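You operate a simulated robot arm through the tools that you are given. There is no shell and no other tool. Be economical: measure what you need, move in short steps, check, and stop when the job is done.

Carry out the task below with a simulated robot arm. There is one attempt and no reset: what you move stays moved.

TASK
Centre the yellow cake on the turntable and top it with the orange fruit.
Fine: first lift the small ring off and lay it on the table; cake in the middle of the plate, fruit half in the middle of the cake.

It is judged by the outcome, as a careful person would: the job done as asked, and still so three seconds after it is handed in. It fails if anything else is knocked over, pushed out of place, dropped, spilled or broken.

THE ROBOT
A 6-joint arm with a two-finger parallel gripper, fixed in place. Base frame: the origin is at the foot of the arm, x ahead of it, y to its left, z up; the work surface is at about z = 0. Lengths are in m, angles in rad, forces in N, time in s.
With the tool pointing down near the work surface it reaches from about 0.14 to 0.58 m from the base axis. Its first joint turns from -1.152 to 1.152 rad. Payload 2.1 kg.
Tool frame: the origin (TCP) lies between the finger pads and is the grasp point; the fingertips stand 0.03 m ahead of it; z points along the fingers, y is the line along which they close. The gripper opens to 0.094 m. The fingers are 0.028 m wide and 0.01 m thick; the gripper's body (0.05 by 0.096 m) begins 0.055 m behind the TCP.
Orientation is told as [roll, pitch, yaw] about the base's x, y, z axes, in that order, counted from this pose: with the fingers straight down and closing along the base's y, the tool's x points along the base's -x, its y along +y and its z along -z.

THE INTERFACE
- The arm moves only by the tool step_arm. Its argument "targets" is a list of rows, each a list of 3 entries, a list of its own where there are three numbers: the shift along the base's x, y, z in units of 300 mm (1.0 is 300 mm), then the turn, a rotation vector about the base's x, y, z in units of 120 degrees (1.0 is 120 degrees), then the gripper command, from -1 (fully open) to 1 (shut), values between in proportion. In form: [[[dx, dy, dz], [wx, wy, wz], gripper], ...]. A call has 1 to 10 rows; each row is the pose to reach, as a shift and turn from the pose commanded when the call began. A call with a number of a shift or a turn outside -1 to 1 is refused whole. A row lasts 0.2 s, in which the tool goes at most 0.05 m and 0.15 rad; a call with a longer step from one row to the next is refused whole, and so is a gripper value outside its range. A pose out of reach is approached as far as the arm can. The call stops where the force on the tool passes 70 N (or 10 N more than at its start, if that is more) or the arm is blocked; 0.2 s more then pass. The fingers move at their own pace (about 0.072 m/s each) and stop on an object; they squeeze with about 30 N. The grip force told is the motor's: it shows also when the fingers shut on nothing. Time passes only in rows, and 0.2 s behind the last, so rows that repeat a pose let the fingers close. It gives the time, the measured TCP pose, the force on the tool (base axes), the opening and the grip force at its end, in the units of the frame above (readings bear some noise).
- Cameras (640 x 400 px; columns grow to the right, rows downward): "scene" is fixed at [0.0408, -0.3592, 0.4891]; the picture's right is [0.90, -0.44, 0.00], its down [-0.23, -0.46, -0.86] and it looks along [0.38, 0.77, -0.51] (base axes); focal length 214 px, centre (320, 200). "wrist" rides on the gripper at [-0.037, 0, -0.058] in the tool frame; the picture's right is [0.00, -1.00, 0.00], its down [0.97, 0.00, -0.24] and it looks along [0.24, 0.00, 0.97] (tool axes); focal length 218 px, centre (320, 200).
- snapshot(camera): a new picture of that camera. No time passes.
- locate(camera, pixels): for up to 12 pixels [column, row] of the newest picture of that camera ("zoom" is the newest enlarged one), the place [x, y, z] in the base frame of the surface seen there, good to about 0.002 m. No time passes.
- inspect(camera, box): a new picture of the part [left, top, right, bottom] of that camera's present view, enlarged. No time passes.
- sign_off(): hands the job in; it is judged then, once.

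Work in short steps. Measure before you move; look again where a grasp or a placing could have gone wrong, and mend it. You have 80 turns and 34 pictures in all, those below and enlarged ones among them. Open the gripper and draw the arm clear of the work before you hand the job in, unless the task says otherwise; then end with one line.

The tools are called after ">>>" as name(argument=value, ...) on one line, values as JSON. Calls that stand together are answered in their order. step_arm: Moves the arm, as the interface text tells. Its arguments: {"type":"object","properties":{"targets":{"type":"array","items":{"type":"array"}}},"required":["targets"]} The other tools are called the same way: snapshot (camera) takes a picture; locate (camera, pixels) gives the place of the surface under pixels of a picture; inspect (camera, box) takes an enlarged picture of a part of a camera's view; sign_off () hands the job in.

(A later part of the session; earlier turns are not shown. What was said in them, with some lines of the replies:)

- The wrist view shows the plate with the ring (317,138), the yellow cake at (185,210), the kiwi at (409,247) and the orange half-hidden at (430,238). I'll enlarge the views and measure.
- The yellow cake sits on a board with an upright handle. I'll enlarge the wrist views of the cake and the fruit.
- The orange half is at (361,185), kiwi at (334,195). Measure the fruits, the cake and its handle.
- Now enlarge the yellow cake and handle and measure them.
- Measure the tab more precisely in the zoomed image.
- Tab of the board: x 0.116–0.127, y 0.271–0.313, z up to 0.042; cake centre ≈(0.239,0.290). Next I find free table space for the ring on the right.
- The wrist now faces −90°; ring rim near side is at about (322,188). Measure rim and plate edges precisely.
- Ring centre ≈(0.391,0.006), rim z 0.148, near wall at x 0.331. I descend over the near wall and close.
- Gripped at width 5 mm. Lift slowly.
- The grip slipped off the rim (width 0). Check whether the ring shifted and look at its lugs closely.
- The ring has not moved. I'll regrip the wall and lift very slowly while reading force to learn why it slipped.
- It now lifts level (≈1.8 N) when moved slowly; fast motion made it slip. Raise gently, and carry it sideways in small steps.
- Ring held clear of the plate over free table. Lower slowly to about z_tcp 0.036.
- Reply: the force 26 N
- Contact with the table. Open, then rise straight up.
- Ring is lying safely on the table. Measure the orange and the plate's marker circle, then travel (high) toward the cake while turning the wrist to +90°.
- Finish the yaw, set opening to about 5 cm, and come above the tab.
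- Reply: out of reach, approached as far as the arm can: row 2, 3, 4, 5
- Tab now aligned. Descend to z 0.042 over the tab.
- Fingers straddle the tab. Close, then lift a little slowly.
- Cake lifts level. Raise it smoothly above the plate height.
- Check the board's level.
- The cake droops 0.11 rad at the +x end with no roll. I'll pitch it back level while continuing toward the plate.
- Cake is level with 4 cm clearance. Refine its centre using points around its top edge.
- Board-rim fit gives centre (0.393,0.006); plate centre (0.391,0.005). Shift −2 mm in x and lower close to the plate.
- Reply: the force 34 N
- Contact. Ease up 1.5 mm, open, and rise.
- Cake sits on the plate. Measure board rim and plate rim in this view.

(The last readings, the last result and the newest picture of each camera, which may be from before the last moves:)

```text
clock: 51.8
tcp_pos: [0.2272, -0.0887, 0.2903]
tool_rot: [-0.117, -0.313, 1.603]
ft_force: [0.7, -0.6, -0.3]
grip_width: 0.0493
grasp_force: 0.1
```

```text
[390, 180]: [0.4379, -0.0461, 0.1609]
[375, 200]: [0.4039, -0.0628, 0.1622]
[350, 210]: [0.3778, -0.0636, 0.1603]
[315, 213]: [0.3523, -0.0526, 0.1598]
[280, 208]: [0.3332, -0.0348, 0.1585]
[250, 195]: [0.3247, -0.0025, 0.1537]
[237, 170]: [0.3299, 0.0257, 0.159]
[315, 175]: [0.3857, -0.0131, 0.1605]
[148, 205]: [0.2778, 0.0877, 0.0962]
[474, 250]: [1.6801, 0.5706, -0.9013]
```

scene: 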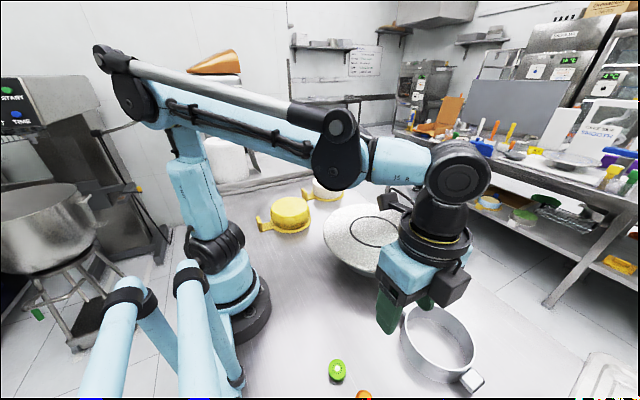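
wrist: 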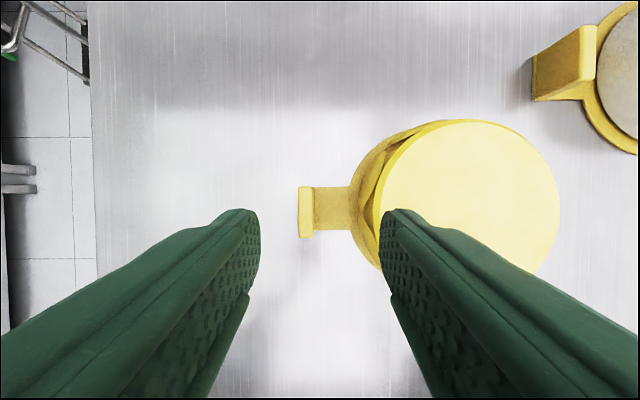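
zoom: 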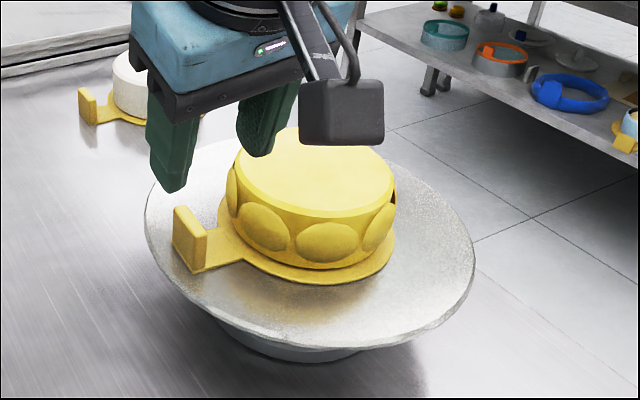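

Cake appears centred within ~2–3 mm. Level the tool, rotate to yaw 0 and take an overhead view to verify.

>>> step_arm(targets=[[[0, 0, 0.1], [0, 0.027, 0], -0.05], [[0, 0.05, 0.2], [0, 0.054, 0], -0.05]])

>>> step_arm(targets=[[[0, 0.05, 0.05], [-0.05, 0, 0], -0.05], [[0, 0.1, 0.1], [-0.1, 0, 0], -0.05], [[0, 0.15, 0.15], [-0.15, 0, 0], -0.05]])

>>> step_arm(targets=[[[0.05, 0.02, 0.05], [0, 0, -0.07], -0.05], [[0.1, 0.04, 0.1], [0, 0, -0.14], -0.05], [[0.15, 0.06, 0.1], [0, 0, -0.21], -0.05], [[0.2, 0.08, 0.1], [0, 0, -0.28], -0.05], [[0.25, 0.1, 0.1], [0, 0, -0.35], -0.05], [[0.25, 0.1, 0.1], [0, 0, -0.42], -0.05], [[0.25, 0.1, 0.1], [0, 0, -0.49], -0.05], [[0.25, 0.1, 0.1], [0, 0, -0.56], -0.05], [[0.25, 0.1, 0.1], [0, 0, -0.63], -0.05], [[0.25, 0.1, 0.1], [0, 0, -0.7], -0.05]])

>>> step_arm(targets=[[[0, 0, 0], [0, 0, -0.048], -0.05], [[0, 0, 0], [0, 0, -0.048], -0.05]])

>>> snapshot(camera="wrist")

```text
clock: 52.4
tcp_pos: [0.2297, -0.0727, 0.3524]
tool_rot: [0.003, -0.314, 1.568]
ft_force: [-0.1, -0.3, 0.1]
grip_width: 0.0493
grasp_force: 0.0
```

```text
clock: 53.2
tcp_pos: [0.2266, -0.0279, 0.3957]
tool_rot: [0.001, 0.002, 1.567]
ft_force: [0.0, 0.1, 0.5]
grip_width: 0.0492
grasp_force: 0.2
```

```text
clock: 55.4
tcp_pos: [0.302, 0.0022, 0.4252]
tool_rot: [-0.001, 0.001, 0.098]
ft_force: [0.0, -0.5, -0.5]
grip_width: 0.0495
grasp_force: 0.1
```

```text
clock: 56.0
tcp_pos: [0.3018, 0.0026, 0.4263]
tool_rot: [-0.001, -0.001, 0.001]
ft_force: [0.1, -0.3, 0.1]
grip_width: 0.0495
grasp_force: 0.1
```

```text
5 pictures are left
```

wrist: 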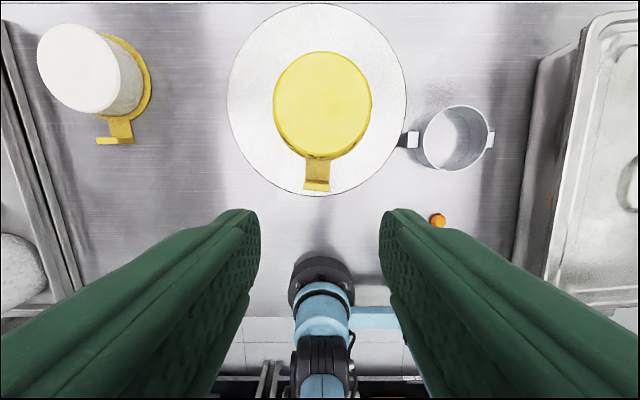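

>>> locate(camera="wrist", pixels=[[275, 104], [369, 104], [322, 54], [322, 152], [322, 104], [229, 100], [404, 100], [317, 6], [340, 193], [290, 194], [302, 187], [330, 187]])

>>> locate(camera="wrist", pixels=[[290, 66], [355, 66], [290, 142], [355, 142], [255, 36], [380, 36], [255, 165], [380, 165], [439, 220], [410, 140], [490, 138], [272, 104]])

```text
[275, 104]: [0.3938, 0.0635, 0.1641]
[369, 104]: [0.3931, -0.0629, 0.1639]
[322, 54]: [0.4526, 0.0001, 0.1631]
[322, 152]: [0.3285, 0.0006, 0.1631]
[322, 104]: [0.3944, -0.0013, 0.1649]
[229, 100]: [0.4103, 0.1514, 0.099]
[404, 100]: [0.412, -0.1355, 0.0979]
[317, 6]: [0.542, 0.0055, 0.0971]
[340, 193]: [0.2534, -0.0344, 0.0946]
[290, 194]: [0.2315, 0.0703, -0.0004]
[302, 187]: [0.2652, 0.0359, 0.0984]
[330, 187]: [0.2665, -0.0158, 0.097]
```

```text
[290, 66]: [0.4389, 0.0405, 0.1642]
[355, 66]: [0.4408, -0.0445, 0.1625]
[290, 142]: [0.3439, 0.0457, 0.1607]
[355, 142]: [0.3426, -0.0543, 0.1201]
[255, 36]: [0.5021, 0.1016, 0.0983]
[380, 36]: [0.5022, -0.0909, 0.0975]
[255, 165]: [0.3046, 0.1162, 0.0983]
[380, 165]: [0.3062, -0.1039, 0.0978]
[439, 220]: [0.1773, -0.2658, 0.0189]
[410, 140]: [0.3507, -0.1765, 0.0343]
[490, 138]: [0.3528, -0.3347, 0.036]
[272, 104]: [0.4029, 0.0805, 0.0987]
```

Overhead suggests the cake is perhaps ~6 mm to −y; enlarge to confirm.

>>> inspect(camera="wrist", box=[220, 0, 412, 200])

```text
2.00 times, centred on (316, 100) of wrist
```

zoom: 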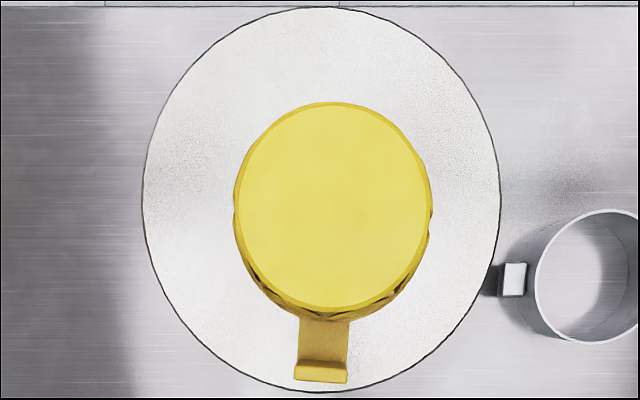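

Cake x is right (0.391) but y ≈0.000 vs plate centre 0.006; the tab is at y≈0.008, so the cake is yawed about −0.06 rad around the tab. I'll regrip the tab and rotate it back to square.

>>> step_arm(targets=[[[-0.01, 0, 0], [0, 0, 0.07], -0.05], [[-0.03, 0.005, -0.05], [0, 0, 0.14], -0.05], [[-0.05, 0.01, -0.1], [0, 0, 0.21], -0.05], [[-0.07, 0.018, -0.15], [0, 0, 0.28], -0.05], [[-0.09, 0.018, -0.2], [0, 0, 0.35], -0.05], [[-0.096, 0.018, -0.25], [0, 0, 0.42], -0.05], [[-0.096, 0.018, -0.3], [0, 0, 0.49], -0.05], [[-0.096, 0.018, -0.35], [0, 0, 0.56], -0.05], [[-0.096, 0.018, -0.4], [0, 0, 0.63], -0.05], [[-0.096, 0.018, -0.45], [0, 0, 0.7], -0.05]])

>>> step_arm(targets=[[[0, 0, -0.1], [0, 0, 0.022], -0.05], [[0, 0, -0.18], [0, 0, 0.022], -0.05], [[0, 0, -0.21], [0, 0, 0.022], -0.05], [[0, 0, -0.21], [0, 0, 0.022], -0.05]])

>>> snapshot(camera="wrist")

```text
clock: 58.2
tcp_pos: [0.2722, 0.0077, 0.2897]
tool_rot: [0.0, 0.001, 1.468]
ft_force: [-0.3, 0.1, -0.3]
grip_width: 0.0493
grasp_force: 0.0
```

```text
clock: 59.2
tcp_pos: [0.2729, 0.0093, 0.2279]
tool_rot: [0.001, -0.001, 1.512]
ft_force: [0.1, 0.4, -1.0]
grip_width: 0.0492
grasp_force: 0.0
```

```text
3 pictures are left
```

wrist: 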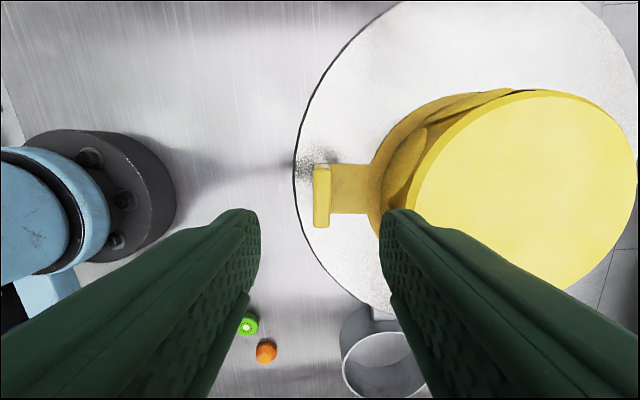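

The tab looks square to the tool at yaw 1.51, confirming the −0.06 rad cake yaw. Locate the tab.

>>> locate(camera="wrist", pixels=[[322, 170], [322, 195], [322, 222], [316, 195], [328, 195], [350, 190], [350, 167], [350, 211], [415, 180], [530, 190]])

```text
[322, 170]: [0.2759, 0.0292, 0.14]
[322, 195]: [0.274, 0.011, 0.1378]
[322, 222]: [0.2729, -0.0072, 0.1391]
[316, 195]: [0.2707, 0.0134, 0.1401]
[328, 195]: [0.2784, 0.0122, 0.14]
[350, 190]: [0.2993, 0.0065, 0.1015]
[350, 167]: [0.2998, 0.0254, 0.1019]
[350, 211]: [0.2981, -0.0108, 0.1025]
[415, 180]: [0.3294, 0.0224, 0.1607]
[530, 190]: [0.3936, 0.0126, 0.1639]
```

Descend on the tab and grip.

>>> step_arm(targets=[[[0.005, 0.003, -0.1], [0, 0, 0], -0.05], [[0.005, 0.003, -0.2], [0, 0, 0], -0.05], [[0.005, 0.003, -0.26], [0, 0, 0], -0.05], [[0.005, 0.003, -0.288], [0, 0, 0], -0.05], [[0.005, 0.003, -0.288], [0, 0, 0], -0.05]])

>>> step_arm(targets=[[[0, 0, 0], [0, 0, 0], 0.3], [[0, 0, 0], [0, 0, 0], 1], [[0, 0, 0], [0, 0, 0], 1], [[0, 0, 0], [0, 0, 0], 1]])

```text
clock: 60.4
tcp_pos: [0.2734, 0.0085, 0.1427]
tool_rot: [0.0, 0.001, 1.513]
ft_force: [-0.2, 0.2, -0.7]
grip_width: 0.0497
grasp_force: 0.1
```

```text
clock: 61.4
tcp_pos: [0.2759, 0.0097, 0.1428]
tool_rot: [0.0, -0.002, 1.512]
ft_force: [-0.8, -2.3, 2.1]
grip_width: 0.0165
grasp_force: 30.5
```

Gripped. Lift 1.5 mm, rotate +0.045 rad, set down.

>>> step_arm(targets=[[[0, 0, 0.005], [0, 0, 0], 1], [[0, 0, 0.008], [0, 0, 0.006], 1], [[0, 0, 0.008], [0, 0, 0.013], 1], [[0, 0, 0.008], [0, 0, 0.022], 1], [[0, 0, 0.008], [0, 0, 0.022], 1]])

>>> step_arm(targets=[[[0, 0, -0.004], [0, 0, 0], 1], [[0, 0, -0.007], [0, 0, 0], 1], [[0, 0, -0.007], [0, 0, 0], 1]])

```text
clock: 62.6
tcp_pos: [0.2747, 0.0091, 0.1446]
tool_rot: [-0.001, 0.001, 1.559]
ft_force: [0.1, 0.6, -0.1]
grip_width: 0.0125
grasp_force: 30.2
```

```text
clock: 63.3
tcp_pos: [0.2742, 0.009, 0.1432]
tool_rot: [0.004, 0.0, 1.558]
ft_force: [-2.7, 1.3, 10.5]
grip_width: 0.0129
grasp_force: 30.4
stopped in row 3: the force on the tool passed its limit (the readings are from after the stop); the commanded pose is now the measured one
```

Now release, rise, and go to the overhead pose (yaw 0).

>>> step_arm(targets=[[[0, 0, 0], [0, 0, 0], 0.4], [[0, 0, 0], [0, 0, 0], 0], [[0, 0, 0], [0, 0, 0], -0.05], [[0, 0, 0.03], [0, 0, 0], -0.05], [[0, 0, 0.15], [0, 0, 0], -0.05], [[0, 0, 0.3], [0, 0, 0], -0.05], [[0, 0, 0.45], [0, 0, 0], -0.05]])

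>>> step_arm(targets=[[[0.01, 0, 0.1], [0, 0, -0.07], -0.05], [[0.03, 0, 0.2], [0, 0, -0.14], -0.05], [[0.05, 0, 0.3], [0, 0, -0.21], -0.05], [[0.07, 0, 0.4], [0, 0, -0.28], -0.05], [[0.09, -0.01, 0.49], [0, 0, -0.35], -0.05], [[0.09, -0.02, 0.49], [0, 0, -0.42], -0.05], [[0.09, -0.02, 0.49], [0, 0, -0.49], -0.05], [[0.09, -0.02, 0.49], [0, 0, -0.56], -0.05], [[0.09, -0.02, 0.49], [0, 0, -0.63], -0.05], [[0.09, -0.02, 0.49], [0, 0, -0.7], -0.05]])

>>> step_arm(targets=[[[0, 0, 0], [0, 0, -0.044], -0.05], [[0, 0, 0], [0, 0, -0.044], -0.05]])

>>> inspect(camera="wrist", box=[220, 0, 412, 200])

```text
clock: 64.9
tcp_pos: [0.2717, 0.0079, 0.2771]
tool_rot: [0.003, 0.001, 1.557]
ft_force: [0.0, 0.2, -0.6]
grip_width: 0.049
grasp_force: 0.1
```

```text
clock: 67.1
tcp_pos: [0.3005, 0.0029, 0.426]
tool_rot: [0.004, -0.001, 0.09]
ft_force: [0.1, 0.0, 0.1]
grip_width: 0.0495
grasp_force: 0.0
```

```text
clock: 67.7
tcp_pos: [0.3014, 0.0021, 0.4265]
tool_rot: [0.003, -0.003, -0.001]
ft_force: [0.6, -1.0, -1.4]
grip_width: 0.0493
grasp_force: 0.1
```

```text
2.00 times, centred on (316, 100) of wrist
```

zoom: 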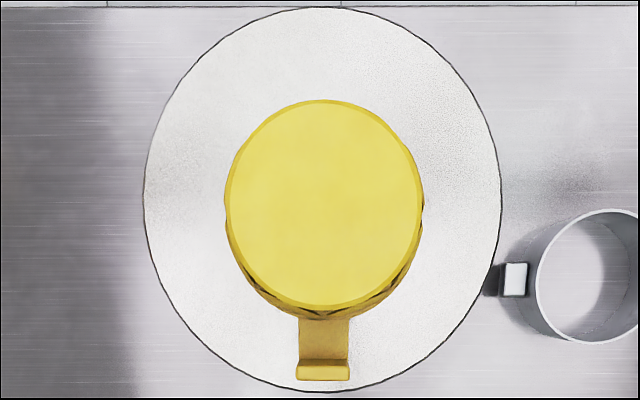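

Now the cake is concentric (cake cols 224–424, plate 143–502). Measure the cake top centre, then go for the orange at (0.171,−0.2705).

>>> locate(camera="zoom", pixels=[[228, 204], [420, 204], [324, 103], [324, 302], [324, 203]])

>>> step_arm(targets=[[[-0.03, -0.1, 0], [0, 0, 0], 0.15], [[-0.07, -0.2, 0], [0, 0, 0], 0.15], [[-0.12, -0.32, 0], [0, 0, 0], 0.15], [[-0.18, -0.44, 0], [0, 0, 0], 0.15], [[-0.24, -0.56, -0.05], [0, 0, 0], 0.15], [[-0.3, -0.68, -0.1], [0, 0, 0], 0.15], [[-0.36, -0.78, -0.2], [0, 0, 0], 0.15], [[-0.4, -0.86, -0.3], [0, 0, 0], 0.15], [[-0.434, -0.91, -0.42], [0, 0, 0], 0.15], [[-0.434, -0.91, -0.55], [0, 0, 0], 0.15]])

```text
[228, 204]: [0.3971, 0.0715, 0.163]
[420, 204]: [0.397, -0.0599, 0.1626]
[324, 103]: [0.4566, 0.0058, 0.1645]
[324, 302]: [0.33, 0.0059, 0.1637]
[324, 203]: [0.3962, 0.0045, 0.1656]
```

```text
clock: 69.9
tcp_pos: [0.1704, -0.2689, 0.2624]
tool_rot: [0.003, 0.0, 0.001]
ft_force: [-0.4, 0.0, -0.4]
grip_width: 0.0401
grasp_force: 0.1
```

Descend on the orange with a 4 cm opening.

>>> step_arm(targets=[[[0.003, -0.005, -0.15], [0, 0, 0], 0.15], [[0.003, -0.005, -0.3], [0, 0, 0], 0.15], [[0.003, -0.005, -0.45], [0, 0, 0], 0.15], [[0.003, -0.005, -0.58], [0, 0, 0], 0.15], [[0.003, -0.005, -0.68], [0, 0, 0], 0.15], [[0.003, -0.005, -0.74], [0, 0, 0], 0.15], [[0.003, -0.005, -0.76], [0, 0, 0], 0.15], [[0.003, -0.005, -0.76], [0, 0, 0], 0.15]])

>>> step_arm(targets=[[[0, 0, 0], [0, 0, 0], 0.5], [[0, 0, 0], [0, 0, 0], 1], [[0, 0, 0], [0, 0, 0], 1], [[0, 0, 0], [0, 0, 0], 1]])

>>> step_arm(targets=[[[0, 0, 0.01], [0, 0, 0], 1], [[0, 0, 0.03], [0, 0, 0], 1], [[0, 0, 0.07], [0, 0, 0], 1], [[0, 0, 0.12], [0, 0, 0], 1], [[0, 0, 0.17], [0, 0, 0], 1]])

```text
clock: 71.7
tcp_pos: [0.1719, -0.2728, 0.0328]
tool_rot: [0.001, 0.0, 0.001]
ft_force: [0.4, -0.1, 0.7]
grip_width: 0.0399
grasp_force: 0.0
```

```text
clock: 72.7
tcp_pos: [0.1734, -0.2725, 0.0345]
tool_rot: [0.003, 0.002, 0.001]
ft_force: [0.3, 0.0, 0.6]
grip_width: 0.0294
grasp_force: 30.0
```

```text
clock: 73.9
tcp_pos: [0.1738, -0.273, 0.0827]
tool_rot: [0.003, 0.001, 0.0]
ft_force: [-0.4, -0.7, 0.0]
grip_width: 0.0295
grasp_force: 30.3
```

Orange held (29 mm). Carry it up and over to the cake.

>>> step_arm(targets=[[[0, 0, 0.05], [0, 0, 0], 1], [[0, 0, 0.13], [0, 0, 0], 1], [[0.01, 0.02, 0.22], [0, 0, 0], 1], [[0.04, 0.06, 0.31], [0, 0, 0], 1], [[0.08, 0.11, 0.4], [0, 0, 0], 1], [[0.13, 0.17, 0.48], [0, 0, 0], 1], [[0.19, 0.24, 0.55], [0, 0, 0], 1], [[0.25, 0.32, 0.59], [0, 0, 0], 1], [[0.31, 0.4, 0.59], [0, 0, 0], 1], [[0.36, 0.46, 0.59], [0, 0, 0], 1]])

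>>> step_arm(targets=[[[0.03, 0.04, 0], [0, 0, 0], 1], [[0.08, 0.1, 0], [0, 0, 0], 1], [[0.14, 0.18, 0], [0, 0, 0], 1], [[0.2, 0.26, 0], [0, 0, 0], 1], [[0.26, 0.33, 0], [0, 0, 0], 1], [[0.31, 0.39, 0], [0, 0, 0], 1], [[0.35, 0.44, 0], [0, 0, 0], 1], [[0.374, 0.466, 0], [0, 0, 0], 1], [[0.374, 0.468, 0], [0, 0, 0], 1]])

```text
clock: 76.1
tcp_pos: [0.2819, -0.1331, 0.2607]
tool_rot: [0.005, -0.002, -0.001]
ft_force: [0.0, 0.6, 0.7]
grip_width: 0.0296
grasp_force: 30.0
```

```text
clock: 78.1
tcp_pos: [0.3941, 0.0067, 0.2596]
tool_rot: [0.004, -0.001, 0.001]
ft_force: [0.2, 0.0, 0.6]
grip_width: 0.0297
grasp_force: 30.3
```

Directly above the cake centre. Lower gently toward z 0.198.

>>> step_arm(targets=[[[0, -0.003, -0.05], [0, 0, 0], 1], [[0, -0.003, -0.1], [0, 0, 0], 1], [[0, -0.003, -0.15], [0, 0, 0], 1], [[0, -0.003, -0.18], [0, 0, 0], 1], [[0, -0.003, -0.192], [0, 0, 0], 1]])

>>> step_arm(targets=[[[0, 0, -0.005], [0, 0, 0], 1], [[0, 0, -0.008], [0, 0, 0], 1]])

```text
clock: 79.3
tcp_pos: [0.3931, 0.0057, 0.2031]
tool_rot: [0.003, 0.001, -0.001]
ft_force: [0.4, 0.2, 0.5]
grip_width: 0.0293
grasp_force: 30.3
```

```text
clock: 79.9
tcp_pos: [0.3918, 0.0051, 0.1993]
tool_rot: [0.003, 0.0, 0.0]
ft_force: [0.1, -0.9, -0.1]
grip_width: 0.0296
grasp_force: 30.2
```

>>> step_arm(targets=[[[0, 0, -0.004], [0, 0, 0], 1], [[0, 0, -0.004], [0, 0, 0], 1]])

>>> inspect(camera="scene", box=[340, 170, 440, 240])

```text
clock: 80.5
tcp_pos: [0.3937, 0.006, 0.1995]
tool_rot: [0.005, 0.001, 0.001]
ft_force: [-0.3, 0.0, 0.7]
grip_width: 0.0295
grasp_force: 29.5
```

```text
5.71 times, centred on (390, 205) of scene
```

zoom: 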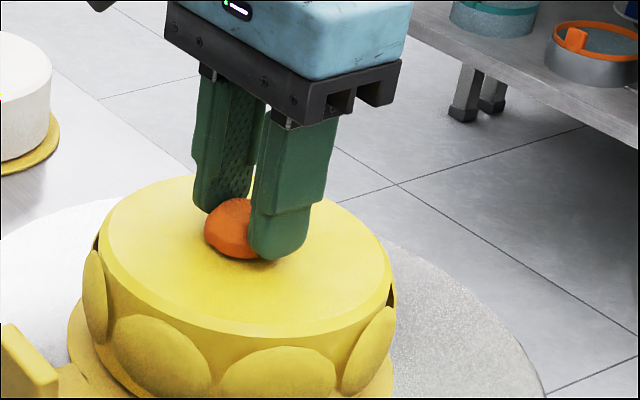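

Fruit is just above the cake surface. Lower in ~1 mm steps until contact.

>>> step_arm(targets=[[[0, 0, -0.004], [0, 0, 0], 1], [[0, 0, -0.004], [0, 0, 0], 1]])

>>> step_arm(targets=[[[0, 0, -0.003], [0, 0, 0], 1], [[0, 0, -0.003], [0, 0, 0], 1]])

```text
clock: 81.1
tcp_pos: [0.3935, 0.0058, 0.1983]
tool_rot: [0.004, 0.001, -0.001]
ft_force: [-0.3, 0.1, 0.8]
grip_width: 0.0293
grasp_force: 30.1
```

```text
clock: 81.7
tcp_pos: [0.3929, 0.0056, 0.1976]
tool_rot: [0.002, -0.001, 0.002]
ft_force: [0.9, 0.0, 0.3]
grip_width: 0.0294
grasp_force: 30.1
```

>>> step_arm(targets=[[[0, 0, -0.003], [0, 0, 0], 1], [[0, 0, -0.003], [0, 0, 0], 1]])

>>> step_arm(targets=[[[0, 0, -0.003], [0, 0, 0], 1], [[0, 0, -0.003], [0, 0, 0], 1]])

```text
clock: 82.3
tcp_pos: [0.3929, 0.0055, 0.1959]
tool_rot: [0.005, -0.001, 0.003]
ft_force: [0.8, 2.9, 11.3]
grip_width: 0.0296
grasp_force: 30.0
```

```text
clock: 82.9
tcp_pos: [0.393, 0.0067, 0.1957]
tool_rot: [0.001, 0.001, 0.003]
ft_force: [-0.3, 1.9, 27.5]
grip_width: 0.0296
grasp_force: 30.6
```

Contact. Ease up 1 mm, open gently, then rise and withdraw.

>>> step_arm(targets=[[[0, 0, 0.004], [0, 0, 0], 1], [[0, 0, 0.004], [0, 0, 0], 0.3], [[0, 0, 0.004], [0, 0, 0], 0.0], [[0, 0, 0.004], [0, 0, 0], 0.0], [[0, 0, 0.03], [0, 0, 0], 0.0], [[0, 0, 0.12], [0, 0, 0], 0], [[0, 0, 0.26], [0, 0, 0], -0.5], [[0, 0, 0.4], [0, 0, 0], -1], [[-0.12, 0, 0.55], [0, 0, 0], -1], [[-0.24, 0, 0.67], [0, 0, 0], -1]])

>>> snapshot(camera="wrist")

```text
refused: row 9 steps farther than a row can; nothing moved
```

```text
0 pictures are left
```

wrist: 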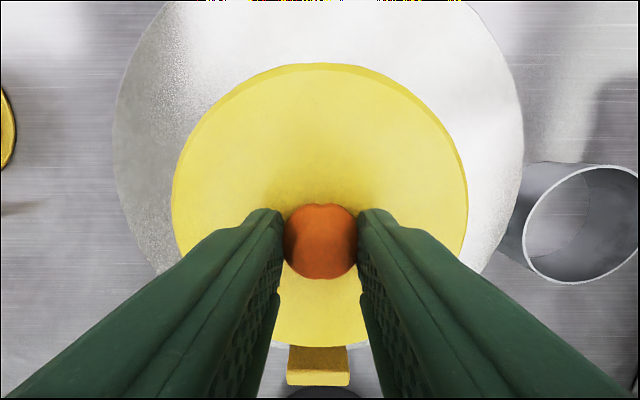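

That call was refused and the last picture shows the fruit centred at col 320 (cake 172–468). Check the x direction with locate.

>>> locate(camera="wrist", pixels=[[320, 70], [320, 342], [176, 200], [464, 200], [320, 240], [320, 206], [320, 276], [287, 240], [354, 240]])

```text
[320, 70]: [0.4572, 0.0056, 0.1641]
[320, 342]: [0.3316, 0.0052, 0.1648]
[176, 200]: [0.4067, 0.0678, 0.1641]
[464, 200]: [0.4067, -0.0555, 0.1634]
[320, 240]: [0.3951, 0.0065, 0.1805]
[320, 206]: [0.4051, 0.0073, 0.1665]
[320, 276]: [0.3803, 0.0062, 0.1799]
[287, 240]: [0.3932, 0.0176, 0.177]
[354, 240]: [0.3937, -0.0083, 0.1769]
```

Fruit (0.394,0.006) matches the cake centre (0.394,0.006). Release and withdraw.

>>> step_arm(targets=[[[0, 0, 0.004], [0, 0, 0], 1], [[0, 0, 0.004], [0, 0, 0], 0.3], [[0, 0, 0.004], [0, 0, 0], 0.0], [[0, 0, 0.004], [0, 0, 0], 0.0], [[0, 0, 0.03], [0, 0, 0], 0.0], [[0, 0, 0.12], [0, 0, 0], 0], [[0, 0, 0.26], [0, 0, 0], 0], [[0, 0, 0.4], [0, 0, 0], -0.5], [[0, 0, 0.52], [0, 0, 0], -1], [[-0.1, 0, 0.6], [0, 0, 0], -1]])

>>> step_arm(targets=[[[-0.12, 0, 0.05], [0, 0, 0], -1], [[-0.24, 0, 0.1], [0, 0, 0], -1], [[-0.24, 0, 0.1], [0, 0, 0], -1]])

```text
clock: 85.1
tcp_pos: [0.363, 0.0075, 0.3764]
tool_rot: [0.004, 0.0, 0.002]
ft_force: [0.0, -0.1, 0.3]
grip_width: 0.0939
grasp_force: 0.1
```

```text
clock: 85.9
tcp_pos: [0.2901, 0.007, 0.4068]
tool_rot: [0.004, -0.002, 0.0]
ft_force: [0.0, -0.3, 0.3]
grip_width: 0.0937
grasp_force: 0.0
```

>>> sign_off()

```text
The job is handed in.
```

The ring is lying on the table, the yellow cake is centred on the turntable to within about 3 mm, and the orange half is in the middle of the cake. On the first lift the ring slipped from the gripper and dropped back where it had been on the plate. My picture budget ran out just before I let go of the fruit, so I last saw it centred while still gripped, not after release.
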